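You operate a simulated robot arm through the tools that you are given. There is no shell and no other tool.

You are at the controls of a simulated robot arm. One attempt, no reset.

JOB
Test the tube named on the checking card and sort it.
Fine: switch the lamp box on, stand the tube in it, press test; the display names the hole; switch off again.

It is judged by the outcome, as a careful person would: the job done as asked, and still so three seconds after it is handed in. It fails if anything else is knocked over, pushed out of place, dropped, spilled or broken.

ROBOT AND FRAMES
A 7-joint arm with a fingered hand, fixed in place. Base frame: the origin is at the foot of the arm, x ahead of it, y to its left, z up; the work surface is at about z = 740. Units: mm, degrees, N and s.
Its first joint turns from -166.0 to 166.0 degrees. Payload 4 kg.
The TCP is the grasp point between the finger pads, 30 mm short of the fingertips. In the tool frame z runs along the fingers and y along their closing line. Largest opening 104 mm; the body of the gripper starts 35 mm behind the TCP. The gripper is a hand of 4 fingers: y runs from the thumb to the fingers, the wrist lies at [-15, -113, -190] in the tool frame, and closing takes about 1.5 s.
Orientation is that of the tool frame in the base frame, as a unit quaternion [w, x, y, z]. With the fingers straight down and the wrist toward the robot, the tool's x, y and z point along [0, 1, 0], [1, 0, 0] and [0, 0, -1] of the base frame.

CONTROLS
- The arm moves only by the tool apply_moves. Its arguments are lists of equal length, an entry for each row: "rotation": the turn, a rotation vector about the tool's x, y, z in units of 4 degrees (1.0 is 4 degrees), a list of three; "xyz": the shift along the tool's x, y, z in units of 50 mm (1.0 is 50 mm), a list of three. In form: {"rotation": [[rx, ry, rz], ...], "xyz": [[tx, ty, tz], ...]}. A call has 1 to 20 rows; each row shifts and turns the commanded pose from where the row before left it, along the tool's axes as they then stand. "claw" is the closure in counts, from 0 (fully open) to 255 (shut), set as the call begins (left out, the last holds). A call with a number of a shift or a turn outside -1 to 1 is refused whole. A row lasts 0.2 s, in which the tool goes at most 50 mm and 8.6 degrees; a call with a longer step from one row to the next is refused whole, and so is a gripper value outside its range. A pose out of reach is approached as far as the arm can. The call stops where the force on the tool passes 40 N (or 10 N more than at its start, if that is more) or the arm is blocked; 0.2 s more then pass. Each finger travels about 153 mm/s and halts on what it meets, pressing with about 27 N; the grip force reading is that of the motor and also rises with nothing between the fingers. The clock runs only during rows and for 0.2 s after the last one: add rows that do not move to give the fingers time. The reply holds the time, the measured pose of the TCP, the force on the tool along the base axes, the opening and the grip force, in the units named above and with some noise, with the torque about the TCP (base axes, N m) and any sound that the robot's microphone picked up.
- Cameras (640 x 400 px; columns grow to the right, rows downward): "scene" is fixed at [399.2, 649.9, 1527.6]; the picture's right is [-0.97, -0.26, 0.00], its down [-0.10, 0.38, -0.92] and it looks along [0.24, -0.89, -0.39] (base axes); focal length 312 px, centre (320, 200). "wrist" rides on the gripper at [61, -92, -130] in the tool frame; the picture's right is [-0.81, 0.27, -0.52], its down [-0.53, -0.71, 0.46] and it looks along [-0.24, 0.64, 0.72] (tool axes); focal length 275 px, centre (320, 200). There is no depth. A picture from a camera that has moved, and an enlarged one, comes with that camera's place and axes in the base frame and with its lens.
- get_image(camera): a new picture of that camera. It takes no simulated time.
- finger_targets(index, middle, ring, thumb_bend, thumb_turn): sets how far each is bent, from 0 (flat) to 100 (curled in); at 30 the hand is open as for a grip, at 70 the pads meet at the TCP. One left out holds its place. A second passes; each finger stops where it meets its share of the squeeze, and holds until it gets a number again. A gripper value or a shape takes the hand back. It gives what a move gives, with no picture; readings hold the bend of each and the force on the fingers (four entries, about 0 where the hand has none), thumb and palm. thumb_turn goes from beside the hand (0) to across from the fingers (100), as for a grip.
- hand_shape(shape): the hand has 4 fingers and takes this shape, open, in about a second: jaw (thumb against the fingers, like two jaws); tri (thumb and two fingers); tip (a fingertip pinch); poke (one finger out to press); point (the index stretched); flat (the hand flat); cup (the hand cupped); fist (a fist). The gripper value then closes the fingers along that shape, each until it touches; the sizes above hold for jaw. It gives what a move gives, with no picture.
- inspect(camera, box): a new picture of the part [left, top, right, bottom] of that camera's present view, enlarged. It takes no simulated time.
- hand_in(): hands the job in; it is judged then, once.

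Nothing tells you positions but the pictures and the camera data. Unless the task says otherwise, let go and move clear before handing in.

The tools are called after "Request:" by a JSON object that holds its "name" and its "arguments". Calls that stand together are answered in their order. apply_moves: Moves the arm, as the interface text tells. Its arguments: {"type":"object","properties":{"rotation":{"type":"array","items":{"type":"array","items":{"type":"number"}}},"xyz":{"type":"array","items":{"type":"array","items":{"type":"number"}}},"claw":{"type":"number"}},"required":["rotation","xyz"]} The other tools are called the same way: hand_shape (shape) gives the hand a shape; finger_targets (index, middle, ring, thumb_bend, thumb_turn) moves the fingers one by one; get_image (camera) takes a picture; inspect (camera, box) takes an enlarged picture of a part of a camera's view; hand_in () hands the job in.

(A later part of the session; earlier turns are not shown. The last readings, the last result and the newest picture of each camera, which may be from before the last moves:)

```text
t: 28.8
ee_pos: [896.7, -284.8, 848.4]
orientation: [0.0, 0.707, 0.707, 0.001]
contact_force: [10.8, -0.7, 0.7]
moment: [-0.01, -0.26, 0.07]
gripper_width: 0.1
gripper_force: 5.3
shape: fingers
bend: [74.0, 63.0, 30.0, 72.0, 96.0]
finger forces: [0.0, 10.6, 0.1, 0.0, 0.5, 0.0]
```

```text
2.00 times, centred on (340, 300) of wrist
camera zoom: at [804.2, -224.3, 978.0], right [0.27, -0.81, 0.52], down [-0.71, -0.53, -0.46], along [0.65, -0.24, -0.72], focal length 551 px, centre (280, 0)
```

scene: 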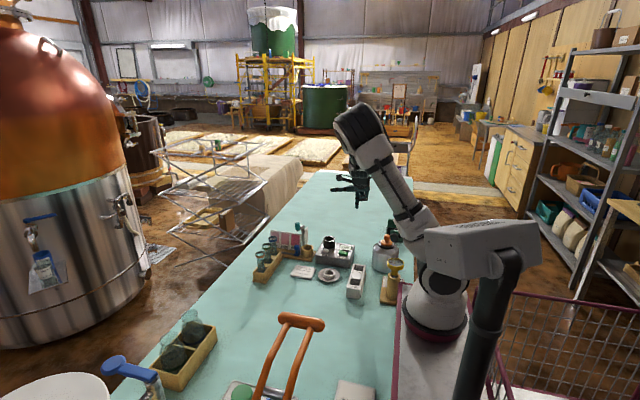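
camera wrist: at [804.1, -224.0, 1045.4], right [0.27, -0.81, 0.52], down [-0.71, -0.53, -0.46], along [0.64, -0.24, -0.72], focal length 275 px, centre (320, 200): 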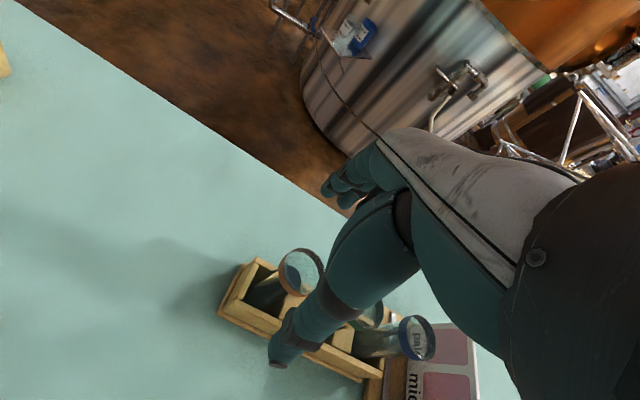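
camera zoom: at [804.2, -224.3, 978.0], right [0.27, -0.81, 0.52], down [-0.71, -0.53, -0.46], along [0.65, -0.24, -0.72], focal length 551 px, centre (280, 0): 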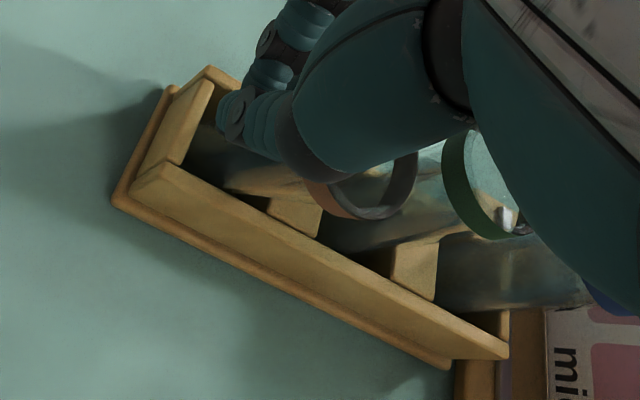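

Index and thumb slid past the tube on the +y side, so the tube leaned in its slot. I'll reopen and re-centre for a direct pinch between thumb and index.

Request:
{"name": "finger_targets", "arguments": {"index": 30, "middle": 30, "thumb_bend": 30}}

Request:
{"name": "inspect", "arguments": {"camera": "scene", "box": [230, 200, 330, 275]}}

Request:
{"name": "inspect", "arguments": {"camera": "wrist", "box": [220, 200, 460, 400]}}

```text
t: 29.8
ee_pos: [894.6, -285.7, 847.5]
orientation: [0.0, 0.708, 0.707, 0.001]
contact_force: [0.2, -1.4, -0.9]
moment: [0.0, -0.02, -0.01]
gripper_width: 102.5
gripper_force: 0.1
shape: fingers
bend: [30.0, 30.0, 30.0, 30.0, 97.0]
finger forces: [0.0, 0.0, 0.0, 0.1, 0.0, 0.0]
```

```text
5.33 times, centred on (280, 238) of scene
camera zoom: at [399.2, 649.9, 1527.6], right [-0.97, -0.26, 0.0], down [-0.1, 0.38, -0.92], along [0.24, -0.89, -0.39], focal length 1663 px, centre (533, 0)
```

zoom: 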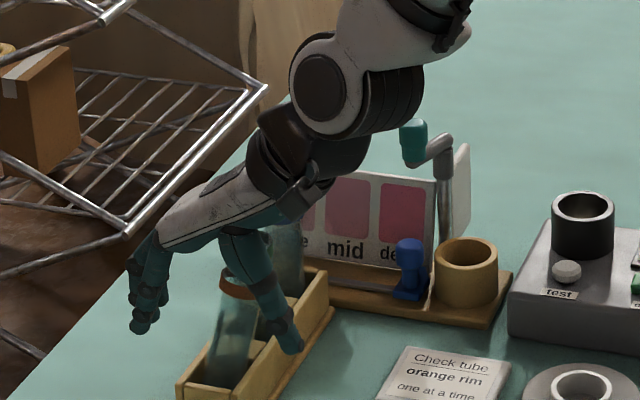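

```text
2.00 times, centred on (340, 300) of wrist
camera zoom: at [803.5, -224.4, 978.0], right [0.27, -0.81, 0.52], down [-0.71, -0.53, -0.46], along [0.64, -0.24, -0.72], focal length 551 px, centre (280, 0)
```

zoom: 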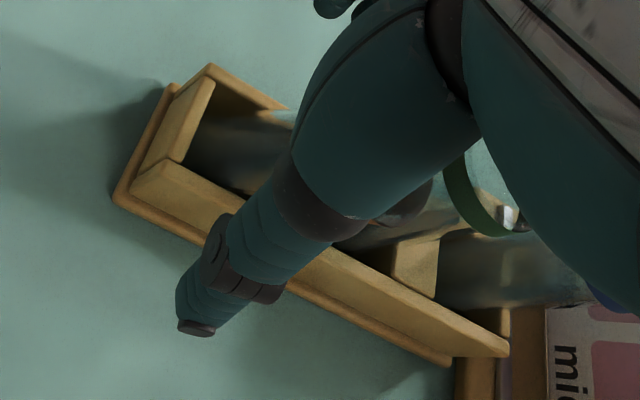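

The tube is left leaning in its slack slot. I'll raise the hand clear and re-look before regrasping.

Request:
{"name": "apply_moves", "arguments": {"rotation": [[0, 0, 0], [0, 0, 0], [0, 0, 0], [0, 0, 0], [0, 0, 0], [0, 0, 0], [0, 0, 0], [0, 0, 0]], "xyz": [[0, 0, -0.2], [0, 0, -0.2], [0, 0, -0.3], [0, 0, -0.4], [0, 0, -0.5], [0, -0.4, -0.6], [-0.6, -0.7, -0.2], [0, 0, 0]]}}

Request:
{"name": "inspect", "arguments": {"camera": "scene", "box": [240, 220, 310, 280]}}

Request:
{"name": "get_image", "arguments": {"camera": "wrist"}}

Request:
{"name": "inspect", "arguments": {"camera": "wrist", "box": [170, 190, 330, 320]}}

```text
t: 31.6
ee_pos: [840.2, -314.6, 967.6]
orientation: [0.0, 0.706, 0.708, 0.0]
contact_force: [0.6, 0.4, 0.1]
moment: [0.0, 0.04, 0.03]
gripper_width: 102.9
gripper_force: 0.1
shape: fingers
bend: [30.0, 30.0, 30.0, 30.0, 97.0]
finger forces: [0.1, 0.0, 0.0, 0.1, 0.1, 0.0]
```

```text
6.67 times, centred on (275, 250) of scene
camera zoom: at [399.2, 649.9, 1527.6], right [-0.97, -0.26, 0.0], down [-0.1, 0.38, -0.92], along [0.24, -0.89, -0.39], focal length 2078 px, centre (620, -133)
```

zoom: 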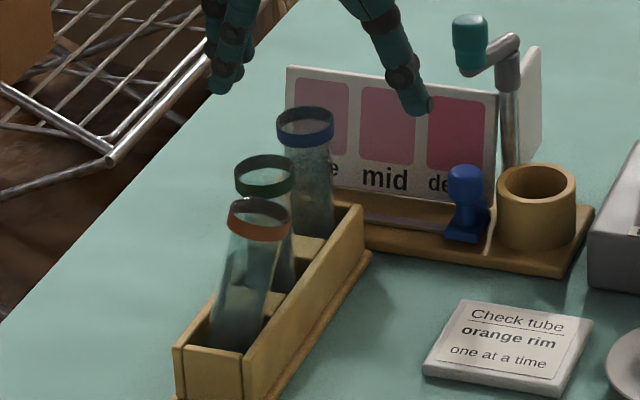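

```text
taken
camera wrist: at [748.6, -254.3, 1098.2], right [0.27, -0.81, 0.52], down [-0.71, -0.53, -0.46], along [0.64, -0.24, -0.72], focal length 275 px, centre (320, 200)
```

wrist: 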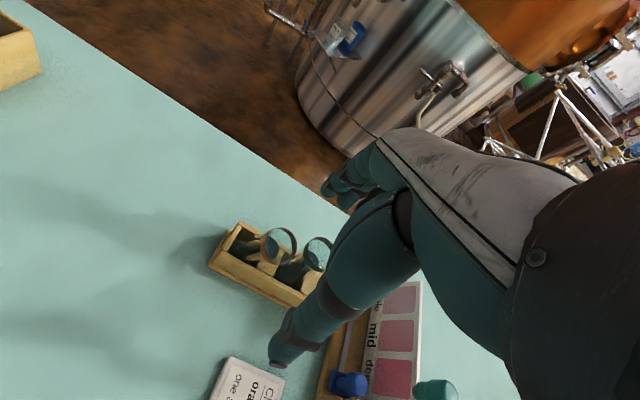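

```text
3.08 times, centred on (250, 255) of wrist
camera zoom: at [748.6, -254.3, 1098.2], right [0.27, -0.81, 0.52], down [-0.71, -0.53, -0.46], along [0.64, -0.24, -0.72], focal length 847 px, centre (535, 31)
```

zoom: 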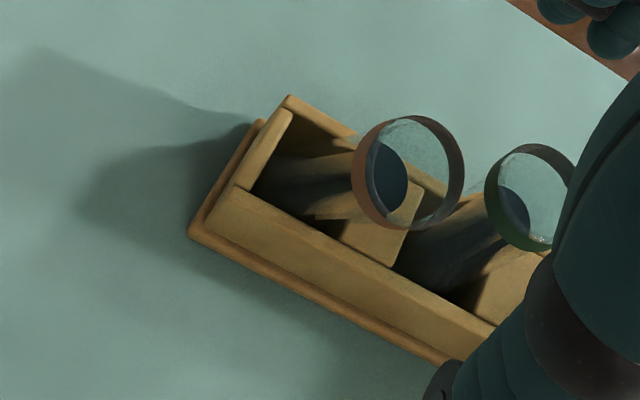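

The tube's rim is now at about (879, −311, 857), leaning roughly 14° toward −y. A vertical pinch along x at about z = 825 works with that lean, and I can straighten it after lifting. Positioning now.

Request:
{"name": "apply_moves", "arguments": {"rotation": [[0, 0, 0], [0, 0, 0], [0, 0, 0], [0, 0, 0], [0, 0, 0], [0, 0, 0], [0, 0, 0]], "xyz": [[0.232, 0.846, 0.2], [0, 0, 0.4], [0, 0, 0.4], [0, 0, 0.4], [0, 0, 0.4], [0, 0, 0.55], [0, 0, 0]]}}

Request:
{"name": "inspect", "arguments": {"camera": "scene", "box": [240, 220, 310, 280]}}

Request:
{"name": "get_image", "arguments": {"camera": "wrist"}}

```text
t: 33.2
ee_pos: [882.4, -303.2, 850.3]
orientation: [0.0, 0.708, 0.707, -0.001]
contact_force: [0.6, -0.8, 0.4]
moment: [0.01, -0.03, 0.0]
gripper_width: 102.7
gripper_force: 0.0
shape: fingers
bend: [30.0, 30.0, 30.0, 30.0, 97.0]
finger forces: [0.0, 0.1, 0.1, 0.0, 0.0, 0.0]
```

```text
6.67 times, centred on (275, 250) of scene
camera zoom: at [399.2, 649.9, 1527.6], right [-0.97, -0.26, 0.0], down [-0.1, 0.38, -0.92], along [0.24, -0.89, -0.39], focal length 2078 px, centre (620, -133)
```

zoom: 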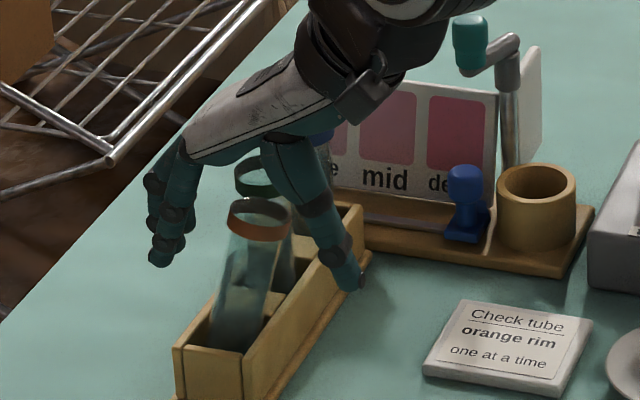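

```text
taken
camera wrist: at [791.0, -242.7, 980.5], right [0.27, -0.81, 0.52], down [-0.71, -0.53, -0.46], along [0.64, -0.24, -0.72], focal length 275 px, centre (320, 200)
```

wrist: 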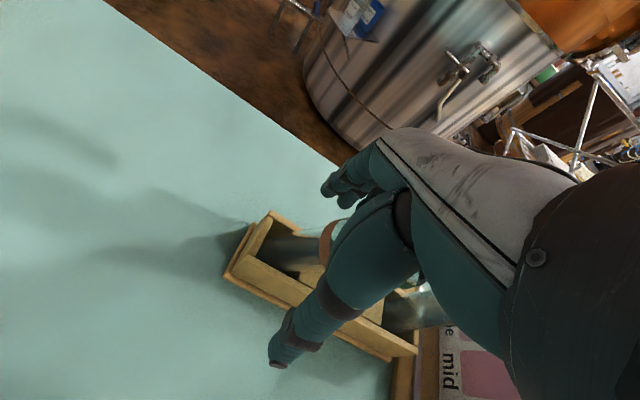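

The tips straddle the tube at (882, −304) as intended. Now I'll close index and thumb only.

Request:
{"name": "finger_targets", "arguments": {"index": 75, "thumb_bend": 75}}

Request:
{"name": "inspect", "arguments": {"camera": "scene", "box": [240, 220, 310, 280]}}

Request:
{"name": "inspect", "arguments": {"camera": "wrist", "box": [200, 180, 440, 380]}}

```text
t: 34.2
ee_pos: [881.6, -303.5, 850.7]
orientation: [0.0, 0.707, 0.707, 0.0]
contact_force: [2.6, 0.4, 0.5]
moment: [-0.01, -0.14, -0.03]
gripper_width: 25.0
gripper_force: 8.4
shape: fingers
bend: [56.0, 30.0, 30.0, 67.0, 97.0]
finger forces: [9.3, 0.0, 0.0, 0.0, 7.2, 0.0]
```

```text
6.67 times, centred on (275, 250) of scene
camera zoom: at [399.2, 649.9, 1527.6], right [-0.97, -0.26, 0.0], down [-0.1, 0.38, -0.92], along [0.24, -0.89, -0.39], focal length 2078 px, centre (620, -133)
```

zoom: 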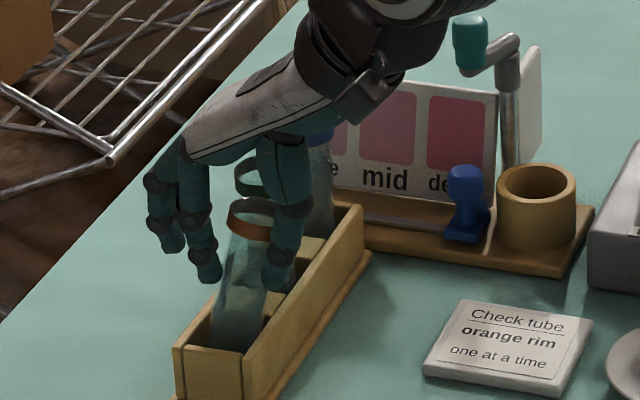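

```text
2.00 times, centred on (320, 280) of wrist
camera zoom: at [791.1, -242.7, 980.7], right [0.27, -0.81, 0.52], down [-0.71, -0.53, -0.46], along [0.64, -0.24, -0.72], focal length 551 px, centre (320, 40)
```

zoom: 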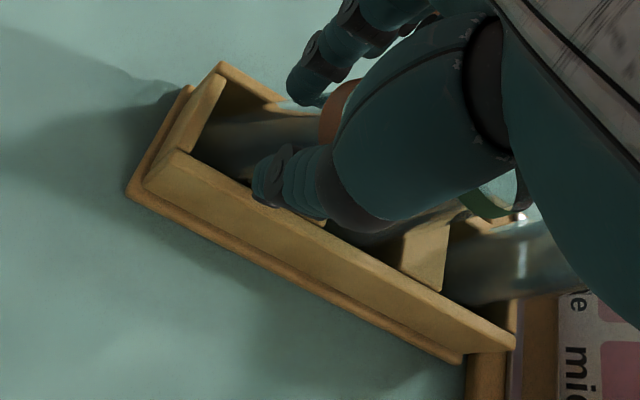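

The pinch is holding (index 9 N, thumb 7 N). I'll lift slowly a little and look.

Request:
{"name": "apply_moves", "arguments": {"rotation": [[0, 0, 0], [0, 0, 0], [0, 0, 0], [0, 0, 0], [0, 0, 0]], "xyz": [[0, 0, -0.1], [0, 0, -0.15], [0, 0, -0.15], [0, 0, 0], [0, 0, 0]]}}

Request:
{"name": "inspect", "arguments": {"camera": "scene", "box": [240, 220, 310, 280]}}

Request:
{"name": "inspect", "arguments": {"camera": "wrist", "box": [200, 180, 440, 380]}}

```text
t: 35.4
ee_pos: [882.4, -303.4, 870.8]
orientation: [0.0, 0.707, 0.707, 0.001]
contact_force: [-0.3, -0.4, -0.9]
moment: [-0.02, 0.02, 0.01]
gripper_width: 24.5
gripper_force: 7.1
shape: fingers
bend: [56.0, 30.0, 30.0, 68.0, 97.0]
finger forces: [7.4, 0.0, 0.1, 0.1, 7.5, 0.1]
```

```text
6.67 times, centred on (275, 250) of scene
camera zoom: at [399.2, 649.9, 1527.6], right [-0.97, -0.26, 0.0], down [-0.1, 0.38, -0.92], along [0.24, -0.89, -0.39], focal length 2078 px, centre (620, -133)
```

zoom: 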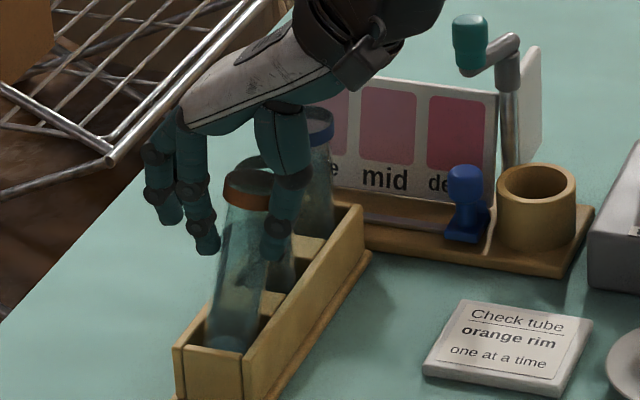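

```text
2.00 times, centred on (320, 280) of wrist
camera zoom: at [790.8, -242.5, 1000.8], right [0.27, -0.81, 0.52], down [-0.71, -0.53, -0.46], along [0.64, -0.24, -0.72], focal length 551 px, centre (320, 40)
```

zoom: 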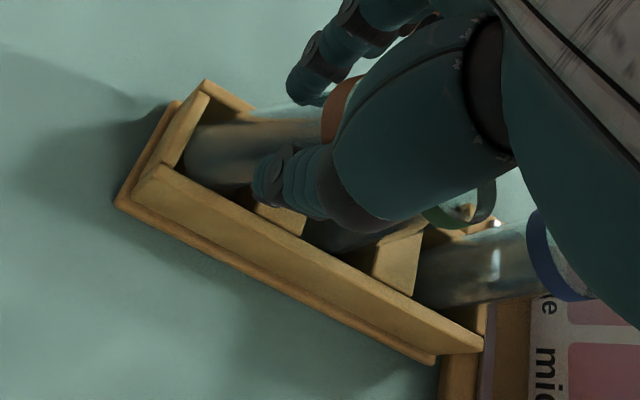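

The tube comes up with the hand, still leaning. I'll keep lifting until its bottom is above everything nearby.

Request:
{"name": "apply_moves", "arguments": {"rotation": [[0, 0, 0], [0, 0, 0], [0, 0, 0], [0, 0, 0], [0, 0, 0], [0, 0, 0], [0, 0, 0], [0, 0, 0], [0, 0, 0]], "xyz": [[0, 0, -0.2], [0, 0, -0.3], [0, 0, -0.3], [0, 0, -0.3], [0, 0, -0.3], [0, 0, -0.3], [0, 0, -0.3], [0, 0, -0.2], [0, 0, 0]]}}

Request:
{"name": "inspect", "arguments": {"camera": "scene", "box": [230, 190, 310, 260]}}

Request:
{"name": "get_image", "arguments": {"camera": "wrist"}}

```text
t: 37.4
ee_pos: [883.0, -303.7, 979.9]
orientation: [0.0, 0.707, 0.707, 0.0]
contact_force: [-0.5, -0.2, -1.3]
moment: [-0.02, 0.02, 0.01]
gripper_width: 24.5
gripper_force: 7.2
shape: fingers
bend: [56.0, 30.0, 30.0, 68.0, 97.0]
finger forces: [7.5, 0.0, 0.1, 0.0, 7.4, 0.1]
```

```text
5.71 times, centred on (270, 225) of scene
camera zoom: at [399.2, 649.9, 1527.6], right [-0.97, -0.26, 0.0], down [-0.1, 0.38, -0.92], along [0.24, -0.89, -0.39], focal length 1782 px, centre (606, 57)
```

zoom: 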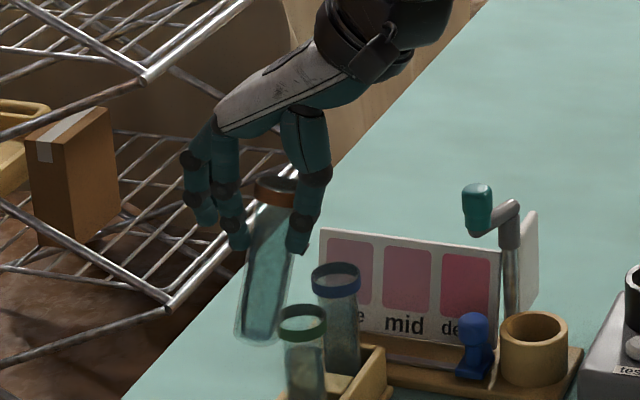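

```text
taken
camera wrist: at [790.7, -242.4, 1110.6], right [0.27, -0.81, 0.52], down [-0.71, -0.53, -0.46], along [0.64, -0.24, -0.72], focal length 275 px, centre (320, 200)
```

wrist: 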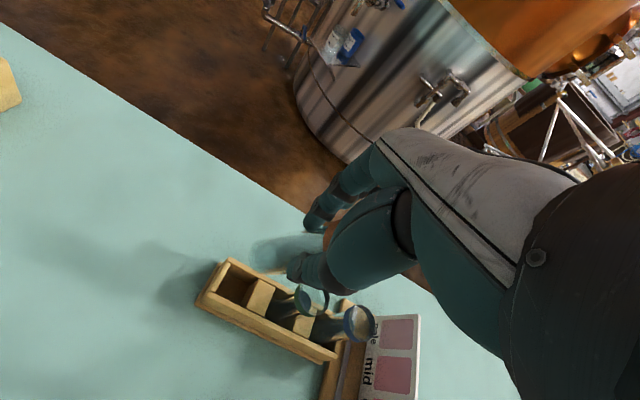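

The tube is held and lifted clear of the rack. I'll zoom to measure its lean before straightening it.

Request:
{"name": "inspect", "arguments": {"camera": "wrist", "box": [200, 180, 380, 330]}}

Request:
{"name": "inspect", "arguments": {"camera": "scene", "box": [250, 205, 290, 255]}}

```text
2.67 times, centred on (290, 255) of wrist
camera zoom: at [790.7, -242.4, 1110.6], right [0.27, -0.81, 0.52], down [-0.71, -0.53, -0.46], along [0.64, -0.24, -0.72], focal length 734 px, centre (400, 53)
```

zoom: 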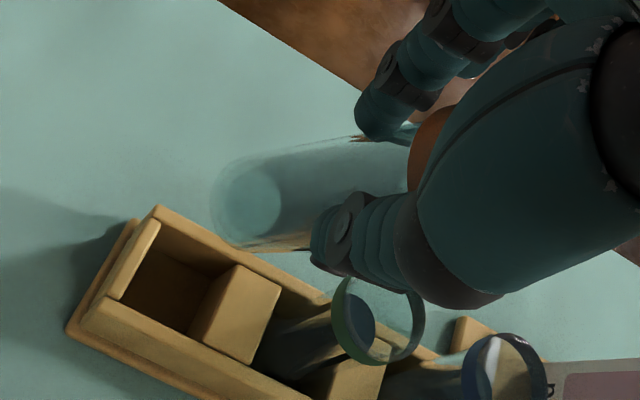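

```text
8.00 times, centred on (270, 230) of scene
camera zoom: at [399.2, 649.9, 1527.6], right [-0.97, -0.26, 0.0], down [-0.1, 0.38, -0.92], along [0.24, -0.89, -0.39], focal length 2494 px, centre (720, -40)
```

zoom: 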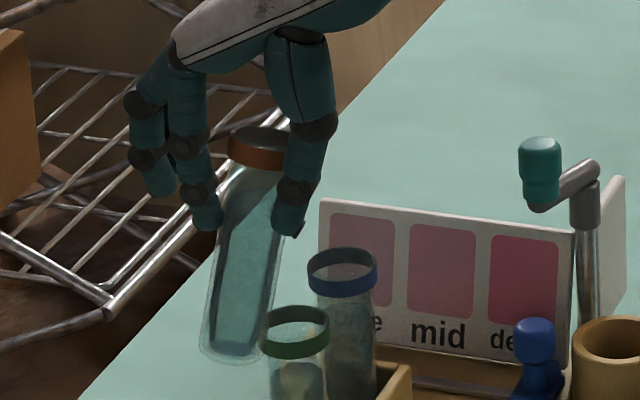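

The tube leans about 8.6° in x and 14° in y. I'll rotate the hand to stand it vertical.

Request:
{"name": "apply_moves", "arguments": {"rotation": [[0.43, -0.7, 0], [0.43, -0.7, 0], [0.43, -0.7, 0], [0.43, -0.7, 0], [0.43, -0.7, 0], [0, 0, 0]], "xyz": [[0, 0, 0], [0, 0, 0], [0, 0, 0], [0, 0, 0], [0, 0, 0], [0, 0, 0]]}}

Request:
{"name": "inspect", "arguments": {"camera": "scene", "box": [240, 195, 300, 255]}}

Request:
{"name": "inspect", "arguments": {"camera": "wrist", "box": [200, 180, 380, 330]}}

```text
t: 38.8
ee_pos: [882.5, -302.7, 980.1]
orientation: [0.033, 0.7, 0.7, -0.139]
contact_force: [0.6, 0.6, -1.5]
moment: [0.03, -0.02, 0.01]
gripper_width: 24.4
gripper_force: 7.0
shape: fingers
bend: [56.0, 30.0, 30.0, 68.0, 97.0]
finger forces: [7.5, 0.1, 0.0, 0.1, 7.2, 0.0]
```

```text
6.67 times, centred on (270, 225) of scene
camera zoom: at [399.2, 649.9, 1527.6], right [-0.97, -0.26, 0.0], down [-0.1, 0.38, -0.92], along [0.24, -0.89, -0.39], focal length 2078 px, centre (653, 33)
```

zoom: 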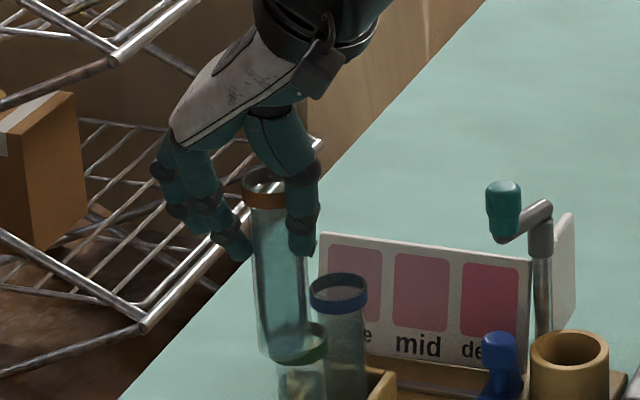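

```text
2.67 times, centred on (290, 255) of wrist
camera zoom: at [810.1, -211.3, 1104.0], right [0.36, -0.67, 0.65], down [-0.76, -0.61, -0.2], along [0.53, -0.42, -0.73], focal length 734 px, centre (400, 53)
```

zoom: 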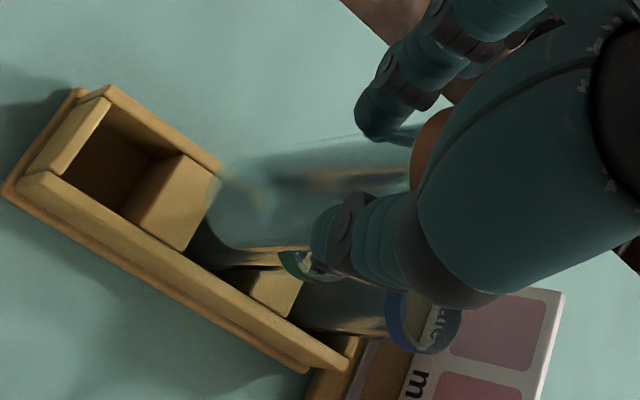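

The tube is now vertical within a couple of degrees. I'll carry it over in two legs, first along −x and then along −y, staying high and away from the knob stand, to hover above the well.

Request:
{"name": "apply_moves", "arguments": {"rotation": [[0, 0, 0], [0, 0, 0], [0, 0, 0], [0, 0, 0], [0, 0, 0], [0, 0, 0], [0, 0, 0], [0, 0, 0], [0, 0, 0]], "xyz": [[-0.0089, -0.5105, 0.0029], [-0.0089, -0.5105, 0.0029], [-0.0089, -0.5105, 0.0029], [-0.0089, -0.5105, 0.0029], [-0.0089, -0.5105, 0.0029], [-0.0089, -0.5105, 0.0029], [-0.0089, -0.5105, 0.0029], [-0.0089, -0.5105, 0.0029], [0, 0, 0]]}}

Request:
{"name": "apply_moves", "arguments": {"rotation": [[0, 0, 0], [0, 0, 0], [0, 0, 0], [0, 0, 0], [0, 0, 0], [0, 0, 0], [0, 0, 0], [0, 0, 0], [0, 0, 0], [0, 0, 0]], "xyz": [[-0.5024, 0.0094, 0.1248], [-0.5024, 0.0094, 0.1248], [-0.5024, 0.0094, 0.1248], [-0.5024, 0.0094, 0.1248], [-0.5024, 0.0094, 0.1248], [-0.5024, 0.0094, 0.1248], [-0.5024, 0.0094, 0.1248], [-0.5024, 0.0094, 0.1248], [-0.5024, 0.0094, 0.1248], [0, 0, 0]]}}

Request:
{"name": "inspect", "arguments": {"camera": "scene", "box": [300, 190, 380, 260]}}

Request:
{"name": "get_image", "arguments": {"camera": "wrist"}}

Request:
{"name": "inspect", "arguments": {"camera": "wrist", "box": [180, 180, 400, 360]}}

```text
t: 40.8
ee_pos: [679.6, -301.1, 1010.4]
orientation: [0.032, 0.701, 0.699, -0.139]
contact_force: [-0.6, -0.4, -0.4]
moment: [0.02, -0.01, -0.03]
gripper_width: 24.1
gripper_force: 6.9
shape: fingers
bend: [56.0, 30.0, 30.0, 68.0, 97.0]
finger forces: [7.4, 0.0, 0.0, 0.0, 7.1, 0.0]
```

```text
t: 43.0
ee_pos: [680.7, -536.0, 1010.3]
orientation: [0.032, 0.7, 0.699, -0.139]
contact_force: [0.6, 0.3, -0.7]
moment: [0.01, 0.03, -0.02]
gripper_width: 23.8
gripper_force: 7.1
shape: fingers
bend: [56.0, 30.0, 30.0, 68.0, 97.0]
finger forces: [7.3, 0.1, 0.0, 0.0, 7.0, 0.0]
```

```text
5.71 times, centred on (340, 225) of scene
camera zoom: at [399.2, 649.9, 1527.6], right [-0.97, -0.26, 0.0], down [-0.1, 0.38, -0.92], along [0.24, -0.89, -0.39], focal length 1782 px, centre (206, 57)
```

zoom: 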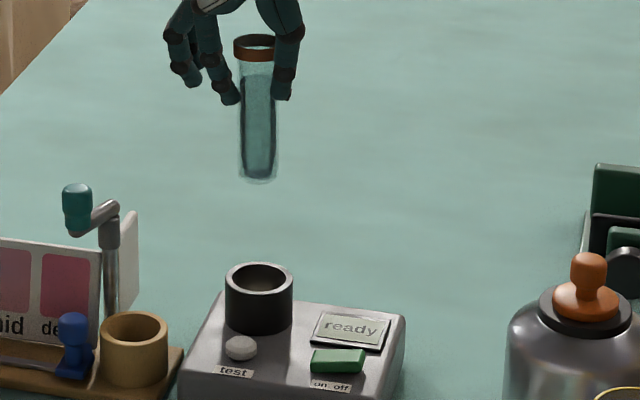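

```text
taken
camera wrist: at [608.3, -443.9, 1134.1], right [0.36, -0.67, 0.65], down [-0.76, -0.61, -0.2], along [0.53, -0.42, -0.73], focal length 275 px, centre (320, 200)
```

wrist: 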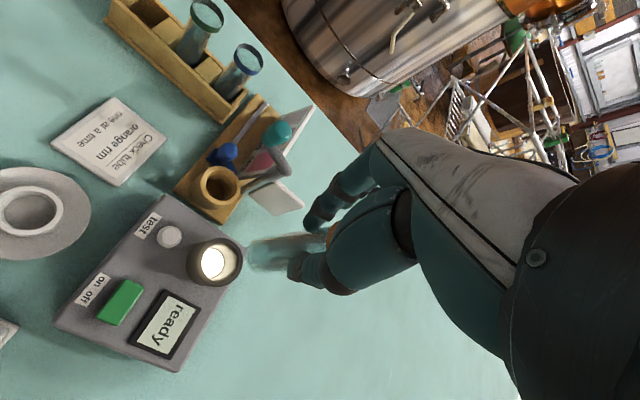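

```text
2.22 times, centred on (290, 270) of wrist
camera zoom: at [608.3, -443.9, 1134.1], right [0.36, -0.67, 0.65], down [-0.76, -0.61, -0.2], along [0.53, -0.42, -0.73], focal length 612 px, centre (387, 44)
```

zoom: 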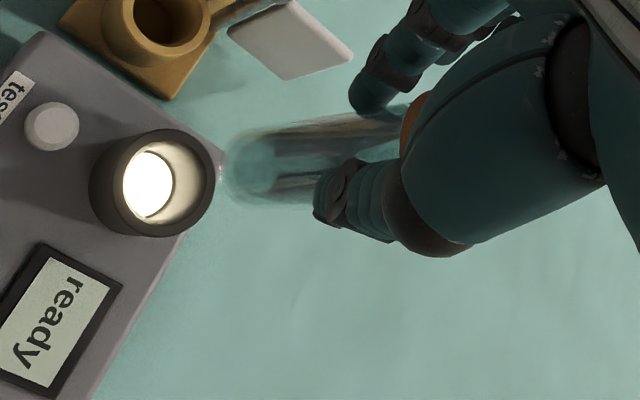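

Both cameras put the tube bottom at (678, −541, 914) and the well centre at (678, −542, 816). I'll shift a touch and lower 110 mm, into the well mouth.

Request:
{"name": "apply_moves", "arguments": {"rotation": [[0, 0, 0], [0, 0, 0], [0, 0, 0], [0, 0, 0], [0, 0, 0], [0, 0, 0], [0, 0, 0], [0, 0, 0], [0, 0, 0]], "xyz": [[0.0626, 0.0408, 0.2648], [0.0626, 0.0408, 0.2648], [0.0626, 0.0408, 0.2648], [0.0626, 0.0408, 0.2648], [0.0626, 0.0408, 0.2648], [0.0626, 0.0408, 0.2648], [0.0626, 0.0408, 0.2648], [0.0626, 0.0408, 0.2648], [0, 0, 0]]}}

Request:
{"name": "inspect", "arguments": {"camera": "scene", "box": [300, 190, 380, 260]}}

Request:
{"name": "inspect", "arguments": {"camera": "wrist", "box": [180, 180, 400, 360]}}

```text
t: 45.0
ee_pos: [680.6, -536.7, 900.0]
orientation: [0.033, 0.701, 0.699, -0.138]
contact_force: [0.4, -0.2, -1.1]
moment: [-0.02, 0.03, -0.01]
gripper_width: 23.8
gripper_force: 7.6
shape: fingers
bend: [56.0, 30.0, 30.0, 68.0, 97.0]
finger forces: [7.2, 0.0, 0.1, 0.1, 6.8, 0.0]
```

```text
5.71 times, centred on (340, 225) of scene
camera zoom: at [399.2, 649.9, 1527.6], right [-0.97, -0.26, 0.0], down [-0.1, 0.38, -0.92], along [0.24, -0.89, -0.39], focal length 1782 px, centre (206, 57)
```

zoom: 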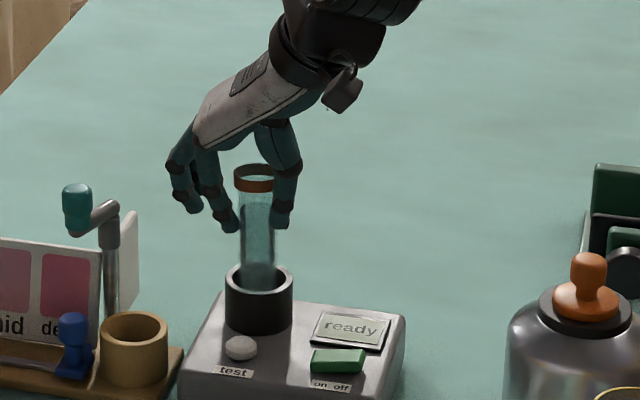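

```text
2.22 times, centred on (290, 270) of wrist
camera zoom: at [607.9, -445.6, 1024.5], right [0.36, -0.67, 0.65], down [-0.76, -0.61, -0.2], along [0.53, -0.42, -0.73], focal length 612 px, centre (387, 44)
```

zoom: 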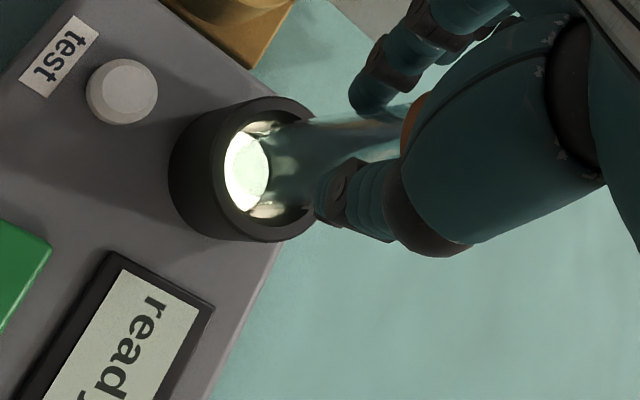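

The tube has entered the well without touching. I'll lower the last stretch in small steps until it stands on the floor.

Request:
{"name": "apply_moves", "arguments": {"rotation": [[0, 0, 0], [0, 0, 0], [0, 0, 0], [0, 0, 0], [0, 0, 0], [0, 0, 0], [0, 0, 0]], "xyz": [[0.0145, 0.0089, 0.0575], [0.0145, 0.0089, 0.0575], [0.0145, 0.0089, 0.0575], [0.0145, 0.0089, 0.0575], [0.0145, 0.0089, 0.0575], [0.0145, 0.0089, 0.0575], [0, 0, 0]]}}

Request:
{"name": "apply_moves", "arguments": {"rotation": [[0, 0, 0], [0, 0, 0], [0, 0, 0]], "xyz": [[0.0096, 0.0059, 0.0384], [0.0048, 0.003, 0.0192], [0, 0, 0]]}}

Request:
{"name": "inspect", "arguments": {"camera": "scene", "box": [300, 190, 380, 260]}}

```text
t: 46.6
ee_pos: [679.9, -536.6, 883.8]
orientation: [0.032, 0.7, 0.7, -0.139]
contact_force: [0.5, 3.5, 13.0]
moment: [0.07, -0.1, -0.03]
gripper_width: 23.2
gripper_force: 9.5
shape: fingers
bend: [56.0, 30.0, 30.0, 68.0, 97.0]
finger forces: [10.0, 0.0, 0.1, 0.0, 9.7, 0.0]
```

```text
t: 47.4
ee_pos: [680.6, -536.8, 880.8]
orientation: [0.033, 0.7, 0.699, -0.139]
contact_force: [0.6, 6.2, 14.9]
moment: [0.17, -0.1, 0.05]
gripper_width: 22.5
gripper_force: 10.4
shape: fingers
bend: [56.0, 30.0, 30.0, 68.0, 97.0]
finger forces: [10.9, 0.1, 0.1, 0.0, 9.8, 0.0]
```

```text
5.71 times, centred on (340, 225) of scene
camera zoom: at [399.2, 649.9, 1527.6], right [-0.97, -0.26, 0.0], down [-0.1, 0.38, -0.92], along [0.24, -0.89, -0.39], focal length 1782 px, centre (206, 57)
```

zoom: 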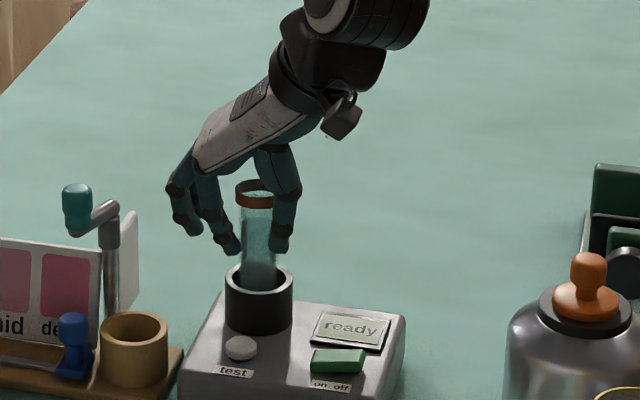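

The tube stands on the well floor (upward force 13–15 N). I'll ease up 2.5 mm to relieve the press and release it.

Request:
{"name": "apply_moves", "arguments": {"rotation": [[0, 0, 0], [0, 0, 0]], "xyz": [[-0.012, -0.0074, -0.048], [0, 0, 0]]}}

Request:
{"name": "finger_targets", "arguments": {"index": 30, "thumb_bend": 30}}

Request:
{"name": "inspect", "arguments": {"camera": "scene", "box": [300, 190, 380, 260]}}

Request:
{"name": "inspect", "arguments": {"camera": "wrist", "box": [180, 180, 400, 360]}}

```text
t: 48.0
ee_pos: [679.8, -537.9, 881.8]
orientation: [0.033, 0.7, 0.699, -0.14]
contact_force: [1.8, 3.0, 1.9]
moment: [0.06, -0.15, -0.01]
gripper_width: 22.0
gripper_force: 8.1
shape: fingers
bend: [56.0, 30.0, 30.0, 68.0, 97.0]
finger forces: [9.1, 0.1, 0.1, 0.0, 7.3, 0.0]
```

```text
t: 49.0
ee_pos: [680.5, -536.2, 882.7]
orientation: [0.033, 0.7, 0.699, -0.139]
contact_force: [-0.9, -0.3, 0.1]
moment: [-0.02, 0.0, 0.0]
gripper_width: 102.6
gripper_force: 0.1
shape: fingers
bend: [30.0, 30.0, 30.0, 30.0, 97.0]
finger forces: [0.0, 0.0, 0.0, 0.0, 0.0, 0.0]
```

```text
5.71 times, centred on (340, 225) of scene
camera zoom: at [399.2, 649.9, 1527.6], right [-0.97, -0.26, 0.0], down [-0.1, 0.38, -0.92], along [0.24, -0.89, -0.39], focal length 1782 px, centre (206, 57)
```

zoom: 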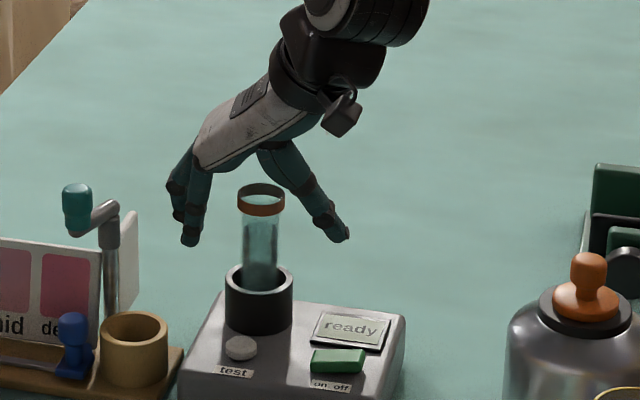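

```text
2.22 times, centred on (290, 270) of wrist
camera zoom: at [607.7, -445.5, 1006.5], right [0.36, -0.67, 0.65], down [-0.76, -0.61, -0.2], along [0.53, -0.42, -0.73], focal length 612 px, centre (387, 44)
```

zoom: 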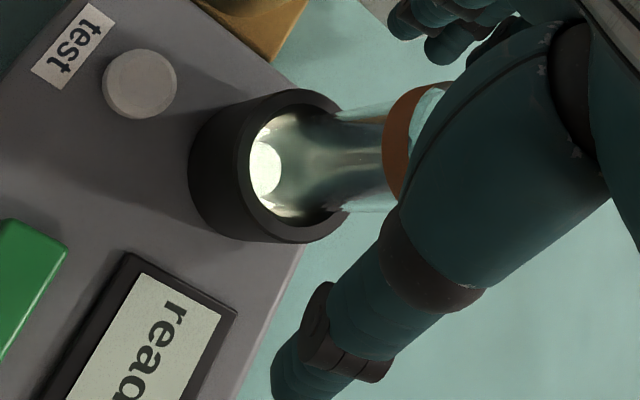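

The tube stands upright in the lamp box and is released. I'll rise straight up, undo the tilt, and set up the hand for pressing.

Request:
{"name": "apply_moves", "arguments": {"rotation": [[0, 0, 0], [0, 0, 0], [0, 0, 0], [0, 0, 0], [0, 0, 0], [0, 0, 0], [0, 0, 0]], "xyz": [[-0.0627, -0.0385, -0.2494], [-0.1253, -0.077, -0.499], [-0.1253, -0.077, -0.499], [-0.1253, -0.077, -0.499], [-0.1253, -0.077, -0.499], [-0.0627, -0.0385, -0.2494], [0, 0, 0]]}}

Request:
{"name": "apply_moves", "arguments": {"rotation": [[-0.43, 0.7, 0], [-0.43, 0.7, 0], [-0.43, 0.7, 0], [-0.43, 0.7, 0], [-0.43, 0.7, 0], [0, 0, 0]], "xyz": [[0, 0, 0], [0, 0, 0], [0, 0, 0], [0, 0, 0], [0, 0, 0], [0, 0, 0]]}}

Request:
{"name": "apply_moves", "arguments": {"rotation": [[0, 0, 1], [0, 0, 1], [0, 0, 1], [0, 0, 1], [0, 0, 1], [0, 0, 1], [0, 0, 1], [0, 0, 1], [0, 0, 1], [0, 0, 1], [0, 0, 1], [0, 0, 1], [0, 0, 1], [0, 0, 1], [0, 0, 1], [0, 0, 1], [0, 0, 1], [0, 0, 1], [0, 0, 1], [0, 0, 1]], "xyz": [[0, 0, 0], [0, 0, 0], [0, 0, 0], [0, 0, 0], [0, 0, 0], [0, 0, 0], [0, 0, 0], [0, 0, 0], [0, 0, 0], [0, 0, 0], [0, 0, 0], [0, 0, 0], [0, 0, 0], [0, 0, 0], [0, 0, 0], [0, 0, 0], [0, 0, 0], [0, 0, 0], [0, 0, 0], [0, 0, 0]]}}

Request:
{"name": "apply_moves", "arguments": {"rotation": [[0, 0, 1], [0, 0, 1], [0, 0, 0.5], [-1, 0, 0], [-1, 0, 0], [-1, 0, 0], [-1, 0, 0], [-1, 0, 0], [-1, 0, 0], [0, 0, 0]], "xyz": [[0, 0, 0], [0, 0, 0], [0, 0, 0], [0, 0, 0], [0, 0, 0], [0, 0, 0], [0, 0, 0], [0, 0, 0], [0, 0, 0], [0, 0, 0]]}}

Request:
{"name": "finger_targets", "arguments": {"index": 70, "middle": 100, "ring": 100, "thumb_bend": 30, "thumb_turn": 0}}

Request:
{"name": "get_image", "arguments": {"camera": "wrist"}}

Request:
{"name": "inspect", "arguments": {"camera": "scene", "box": [290, 180, 400, 260]}}

```text
t: 50.6
ee_pos: [679.9, -537.0, 1011.6]
orientation: [0.034, 0.7, 0.7, -0.139]
contact_force: [-0.7, -0.7, -0.4]
moment: [0.01, -0.03, -0.05]
gripper_width: 102.8
gripper_force: 0.0
shape: fingers
bend: [30.0, 30.0, 30.0, 30.0, 97.0]
finger forces: [0.1, 0.1, 0.0, 0.0, 0.1, 0.0]
```

```text
t: 52.0
ee_pos: [680.3, -537.5, 1012.2]
orientation: [0.0, 0.707, 0.707, 0.0]
contact_force: [-0.2, 0.1, 0.7]
moment: [-0.01, -0.02, 0.0]
gripper_width: 102.8
gripper_force: 0.1
shape: fingers
bend: [30.0, 30.0, 30.0, 30.0, 97.0]
finger forces: [0.0, 0.0, 0.0, 0.0, 0.0, 0.0]
```

```text
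t: 56.2
ee_pos: [680.9, -536.5, 1012.0]
orientation: [0.0, 0.996, 0.087, 0.001]
contact_force: [0.6, -0.4, -0.1]
moment: [0.02, -0.03, -0.02]
gripper_width: 102.7
gripper_force: 0.0
shape: fingers
bend: [30.0, 30.0, 30.0, 30.0, 97.0]
finger forces: [0.0, 0.0, 0.1, 0.0, 0.1, 0.1]
```

```text
t: 58.4
ee_pos: [679.6, -536.2, 1013.0]
orientation: [0.208, 0.978, -0.001, 0.0]
contact_force: [0.0, -0.2, 0.2]
moment: [0.0, 0.05, -0.02]
gripper_width: 102.6
gripper_force: 0.1
shape: fingers
bend: [30.0, 30.0, 30.0, 30.0, 97.0]
finger forces: [0.0, 0.0, 0.0, 0.0, 0.1, 0.1]
```

```text
t: 59.4
ee_pos: [680.1, -536.8, 1012.1]
orientation: [0.208, 0.978, 0.0, 0.0]
contact_force: [-0.2, 0.1, -0.1]
moment: [-0.02, -0.02, 0.0]
gripper_width: 121.9
gripper_force: 0.1
shape: fingers
bend: [70.0, 100.0, 100.0, 30.0, 0.0]
finger forces: [0.1, 0.0, 0.1, 0.1, 0.0, 0.1]
```

```text
taken
camera wrist: at [741.3, -401.2, 1094.2], right [-0.81, -0.04, 0.58], down [-0.53, 0.47, -0.71], along [-0.24, -0.88, -0.4], focal length 275 px, centre (320, 200)
```

wrist: 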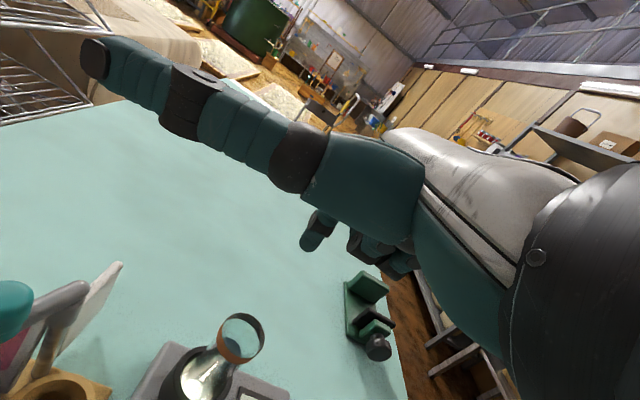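

```text
5.00 times, centred on (345, 220) of scene
camera zoom: at [399.2, 649.9, 1527.6], right [-0.97, -0.26, 0.0], down [-0.1, 0.38, -0.92], along [0.24, -0.89, -0.39], focal length 1559 px, centre (195, 100)
```

zoom: 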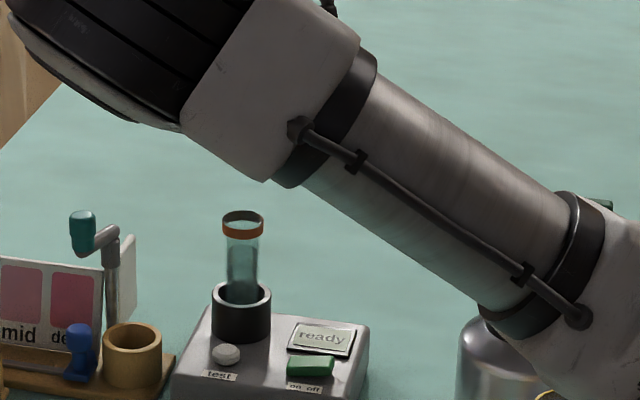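

The arm now hides the hand from the scene camera, so I'll check the whole arm posture before lowering.

Request:
{"name": "get_image", "arguments": {"camera": "scene"}}

```text
taken
```

scene: 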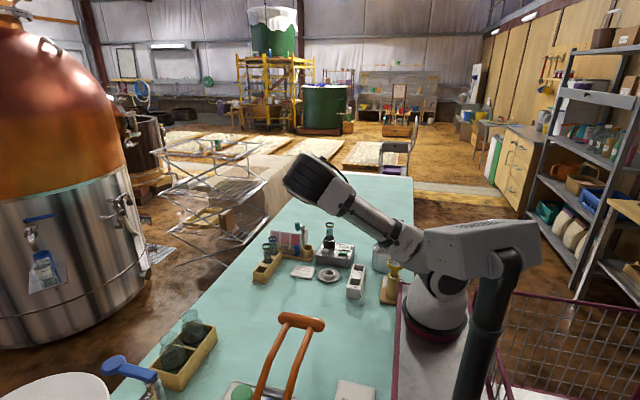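

The arm's link drops low over the bottle in this posture, so I'll go back to the safer yaw (wrist toward the robot). Leaning the hand to +y there keeps the curled fingers clear of the tube.

Request:
{"name": "apply_moves", "arguments": {"rotation": [[1, 0, 0], [1, 0, 0], [1, 0, 0], [1, 0, 0], [1, 0, 0], [1, 0, 0], [0, 0, -1], [0, 0, -1], [0, 0, -1], [0, 0, -1], [0, 0, -1], [0, 0, -1], [0, 0, -1], [0, 0, -1], [0, 0, -1], [0, 0, -1], [0, 0, -1], [0, 0, -1], [0, 0, -1], [0, 0, -1]], "xyz": [[0, 0, 0], [0, 0, 0], [0, 0, 0], [0, 0, 0], [0, 0, 0], [0, 0, 0], [0, 0, 0], [0, 0, 0], [0, 0, 0], [0, 0, 0], [0, 0, 0], [0, 0, 0], [0, 0, 0], [0, 0, 0], [0, 0, 0], [0, 0, 0], [0, 0, 0], [0, 0, 0], [0, 0, 0], [0, 0, 0]]}}

Request:
{"name": "apply_moves", "arguments": {"rotation": [[0, 0, -1], [0, 0, -1], [0, 0, -1], [0, 0, -1], [0, 0, -1], [0, 0, -1], [0, 0, -1], [0, 0, -1], [0, 0, -0.5], [0, -1, 0], [0, -1, 0], [0, -1, 0], [0, -1, 0], [0, -1, 0], [0, -1, 0], [0, 0, 0]], "xyz": [[0, 0, 0], [0, 0, 0], [0, 0, 0], [0, 0, 0], [0, 0, 0], [0, 0, 0], [0, 0, 0], [0, 0, 0], [0, 0, 0], [0, 0, 0], [0, 0, 0], [0, 0, 0], [0, 0, 0], [0, 0, 0], [0, 0, 0], [0, 0, 0]]}}

Request:
{"name": "get_image", "arguments": {"camera": "scene"}}

Request:
{"name": "get_image", "arguments": {"camera": "wrist"}}

```text
t: 63.6
ee_pos: [680.9, -536.2, 1012.5]
orientation: [0.0, 0.882, 0.471, 0.0]
contact_force: [0.2, -0.4, 0.3]
moment: [-0.03, 0.0, 0.0]
gripper_width: 121.9
gripper_force: 0.1
shape: fingers
bend: [70.0, 100.0, 100.0, 30.0, 0.0]
finger forces: [0.0, 0.0, 0.0, 0.1, 0.0, 0.0]
```

```text
t: 67.0
ee_pos: [679.0, -536.4, 1012.2]
orientation: [0.147, 0.692, 0.691, -0.146]
contact_force: [-0.2, -0.2, -0.4]
moment: [-0.03, -0.02, -0.01]
gripper_width: 121.9
gripper_force: 0.1
shape: fingers
bend: [70.0, 100.0, 100.0, 30.0, 0.0]
finger forces: [0.1, 0.0, 0.1, 0.0, 0.0, 0.0]
```

```text
taken
```

scene: 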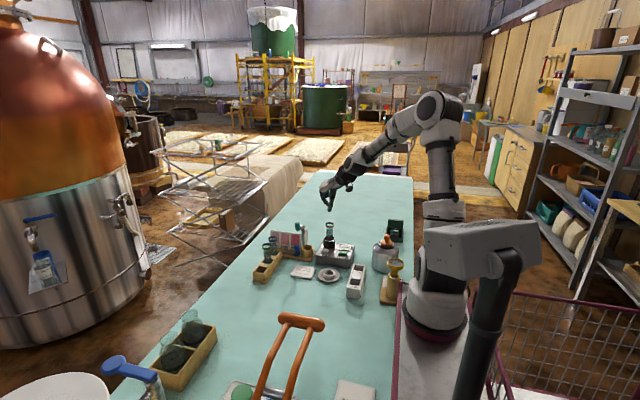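

```text
taken
camera wrist: at [588.2, -429.1, 1106.5], right [0.28, -0.53, 0.8], down [-0.71, -0.67, -0.2], along [0.64, -0.52, -0.56], focal length 275 px, centre (320, 200)
```

wrist: 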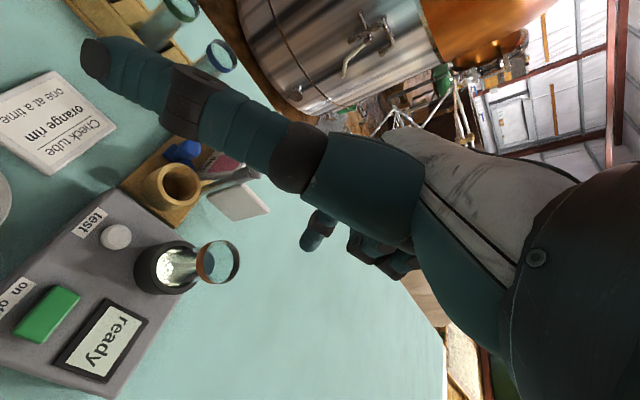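

This posture is clear. I'll move over the test button with the fingertip about 35 mm above it.

Request:
{"name": "apply_moves", "arguments": {"rotation": [[0, 0, 0], [0, 0, 0], [0, 0, 0], [0, 0, 0], [0, 0, 0], [0, 0, 0], [0, 0, 0], [0, 0, 0]], "xyz": [[0.585, -0.02, -0.26], [0.585, -0.02, -0.26], [0.2524, 0, 0.5664], [0.2524, 0, 0.5664], [0.2524, 0, 0.5664], [0.2524, 0, 0.5664], [0.2524, 0, 0.5664], [0, 0, 0]]}}

Request:
{"name": "inspect", "arguments": {"camera": "scene", "box": [300, 200, 380, 260]}}

Request:
{"name": "get_image", "arguments": {"camera": "wrist"}}

```text
t: 68.8
ee_pos: [676.7, -473.9, 857.0]
orientation: [0.147, 0.692, 0.691, -0.147]
contact_force: [0.2, -0.3, -0.7]
moment: [0.01, 0.0, 0.01]
gripper_width: 121.8
gripper_force: 0.1
shape: fingers
bend: [70.0, 100.0, 100.0, 30.0, 0.0]
finger forces: [0.0, 0.1, 0.0, 0.1, 0.0, 0.0]
```

```text
6.67 times, centred on (340, 230) of scene
camera zoom: at [399.2, 649.9, 1527.6], right [-0.97, -0.26, 0.0], down [-0.1, 0.38, -0.92], along [0.24, -0.89, -0.39], focal length 2078 px, centre (187, 0)
```

zoom: 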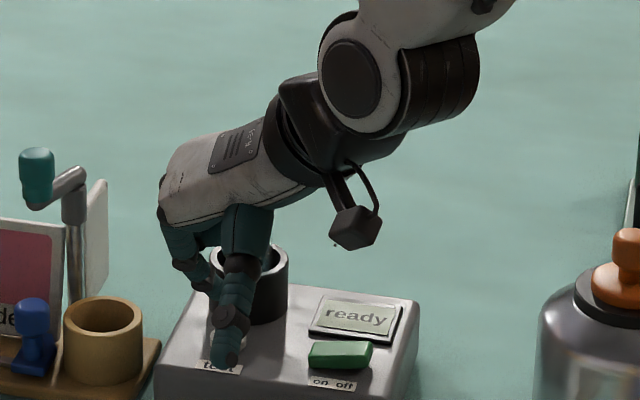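

```text
taken
camera wrist: at [585.7, -365.1, 950.9], right [0.27, -0.53, 0.8], down [-0.71, -0.67, -0.2], along [0.64, -0.52, -0.56], focal length 275 px, centre (320, 200)
```

wrist: 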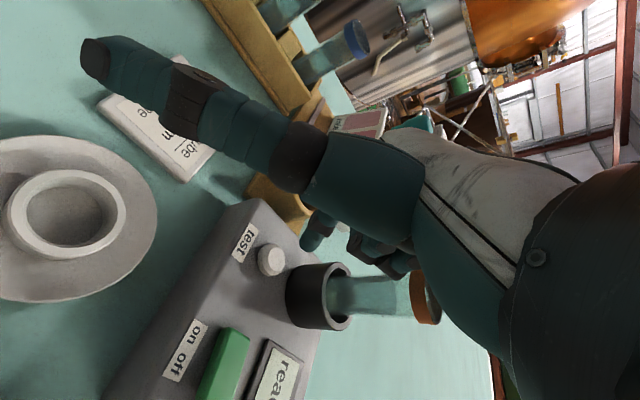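

The index tip is above the test button: button at (677, −486), tip at (677, −486, 830). I'll press down gently.

Request:
{"name": "apply_moves", "arguments": {"rotation": [[0, 0, 0], [0, 0, 0], [0, 0, 0], [0, 0, 0], [0, 0, 0], [0, 0, 0], [0, 0, 0]], "xyz": [[0.057, 0, 0.1279], [0.057, 0, 0.1279], [0.057, 0, 0.1279], [0.057, 0, 0.1279], [0.0163, 0, 0.0365], [0.0163, 0, 0.0365], [0, 0, 0]]}}

Request:
{"name": "get_image", "arguments": {"camera": "wrist"}}

Request:
{"name": "inspect", "arguments": {"camera": "scene", "box": [300, 200, 380, 260]}}

```text
t: 70.4
ee_pos: [678.0, -473.2, 826.4]
orientation: [0.147, 0.692, 0.691, -0.148]
contact_force: [-0.2, -0.5, 1.3]
moment: [0.01, -0.04, 0.01]
gripper_width: 121.8
gripper_force: 0.9
shape: fingers
bend: [70.0, 100.0, 100.0, 30.0, 0.0]
finger forces: [1.7, 0.0, 0.0, 0.0, 0.1, 0.0]
```

```text
taken
camera wrist: at [586.3, -365.2, 919.8], right [0.27, -0.53, 0.8], down [-0.71, -0.67, -0.2], along [0.64, -0.52, -0.56], focal length 275 px, centre (320, 200)
```

wrist: 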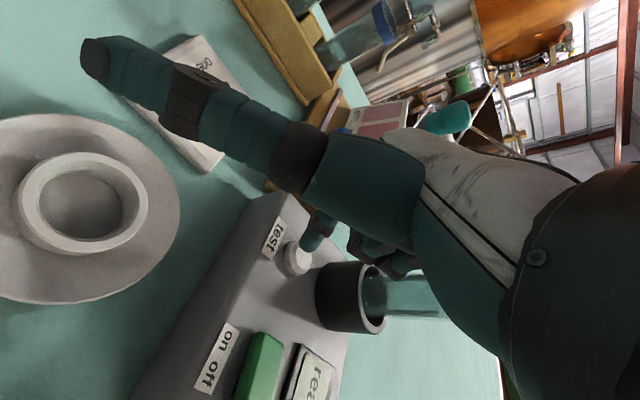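

```text
6.67 times, centred on (340, 230) of scene
camera zoom: at [399.2, 649.9, 1527.6], right [-0.97, -0.26, 0.0], down [-0.1, 0.38, -0.92], along [0.24, -0.89, -0.39], focal length 2078 px, centre (187, 0)
```

zoom: 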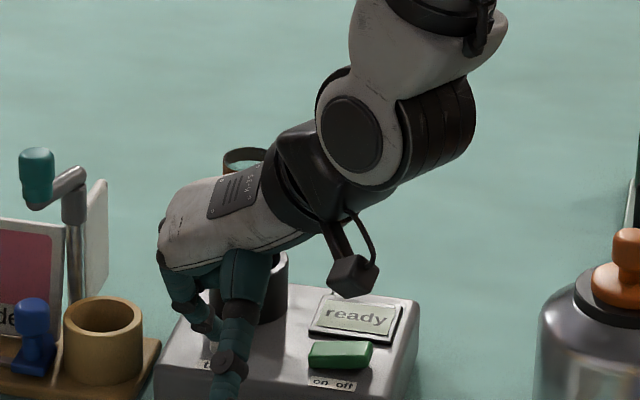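

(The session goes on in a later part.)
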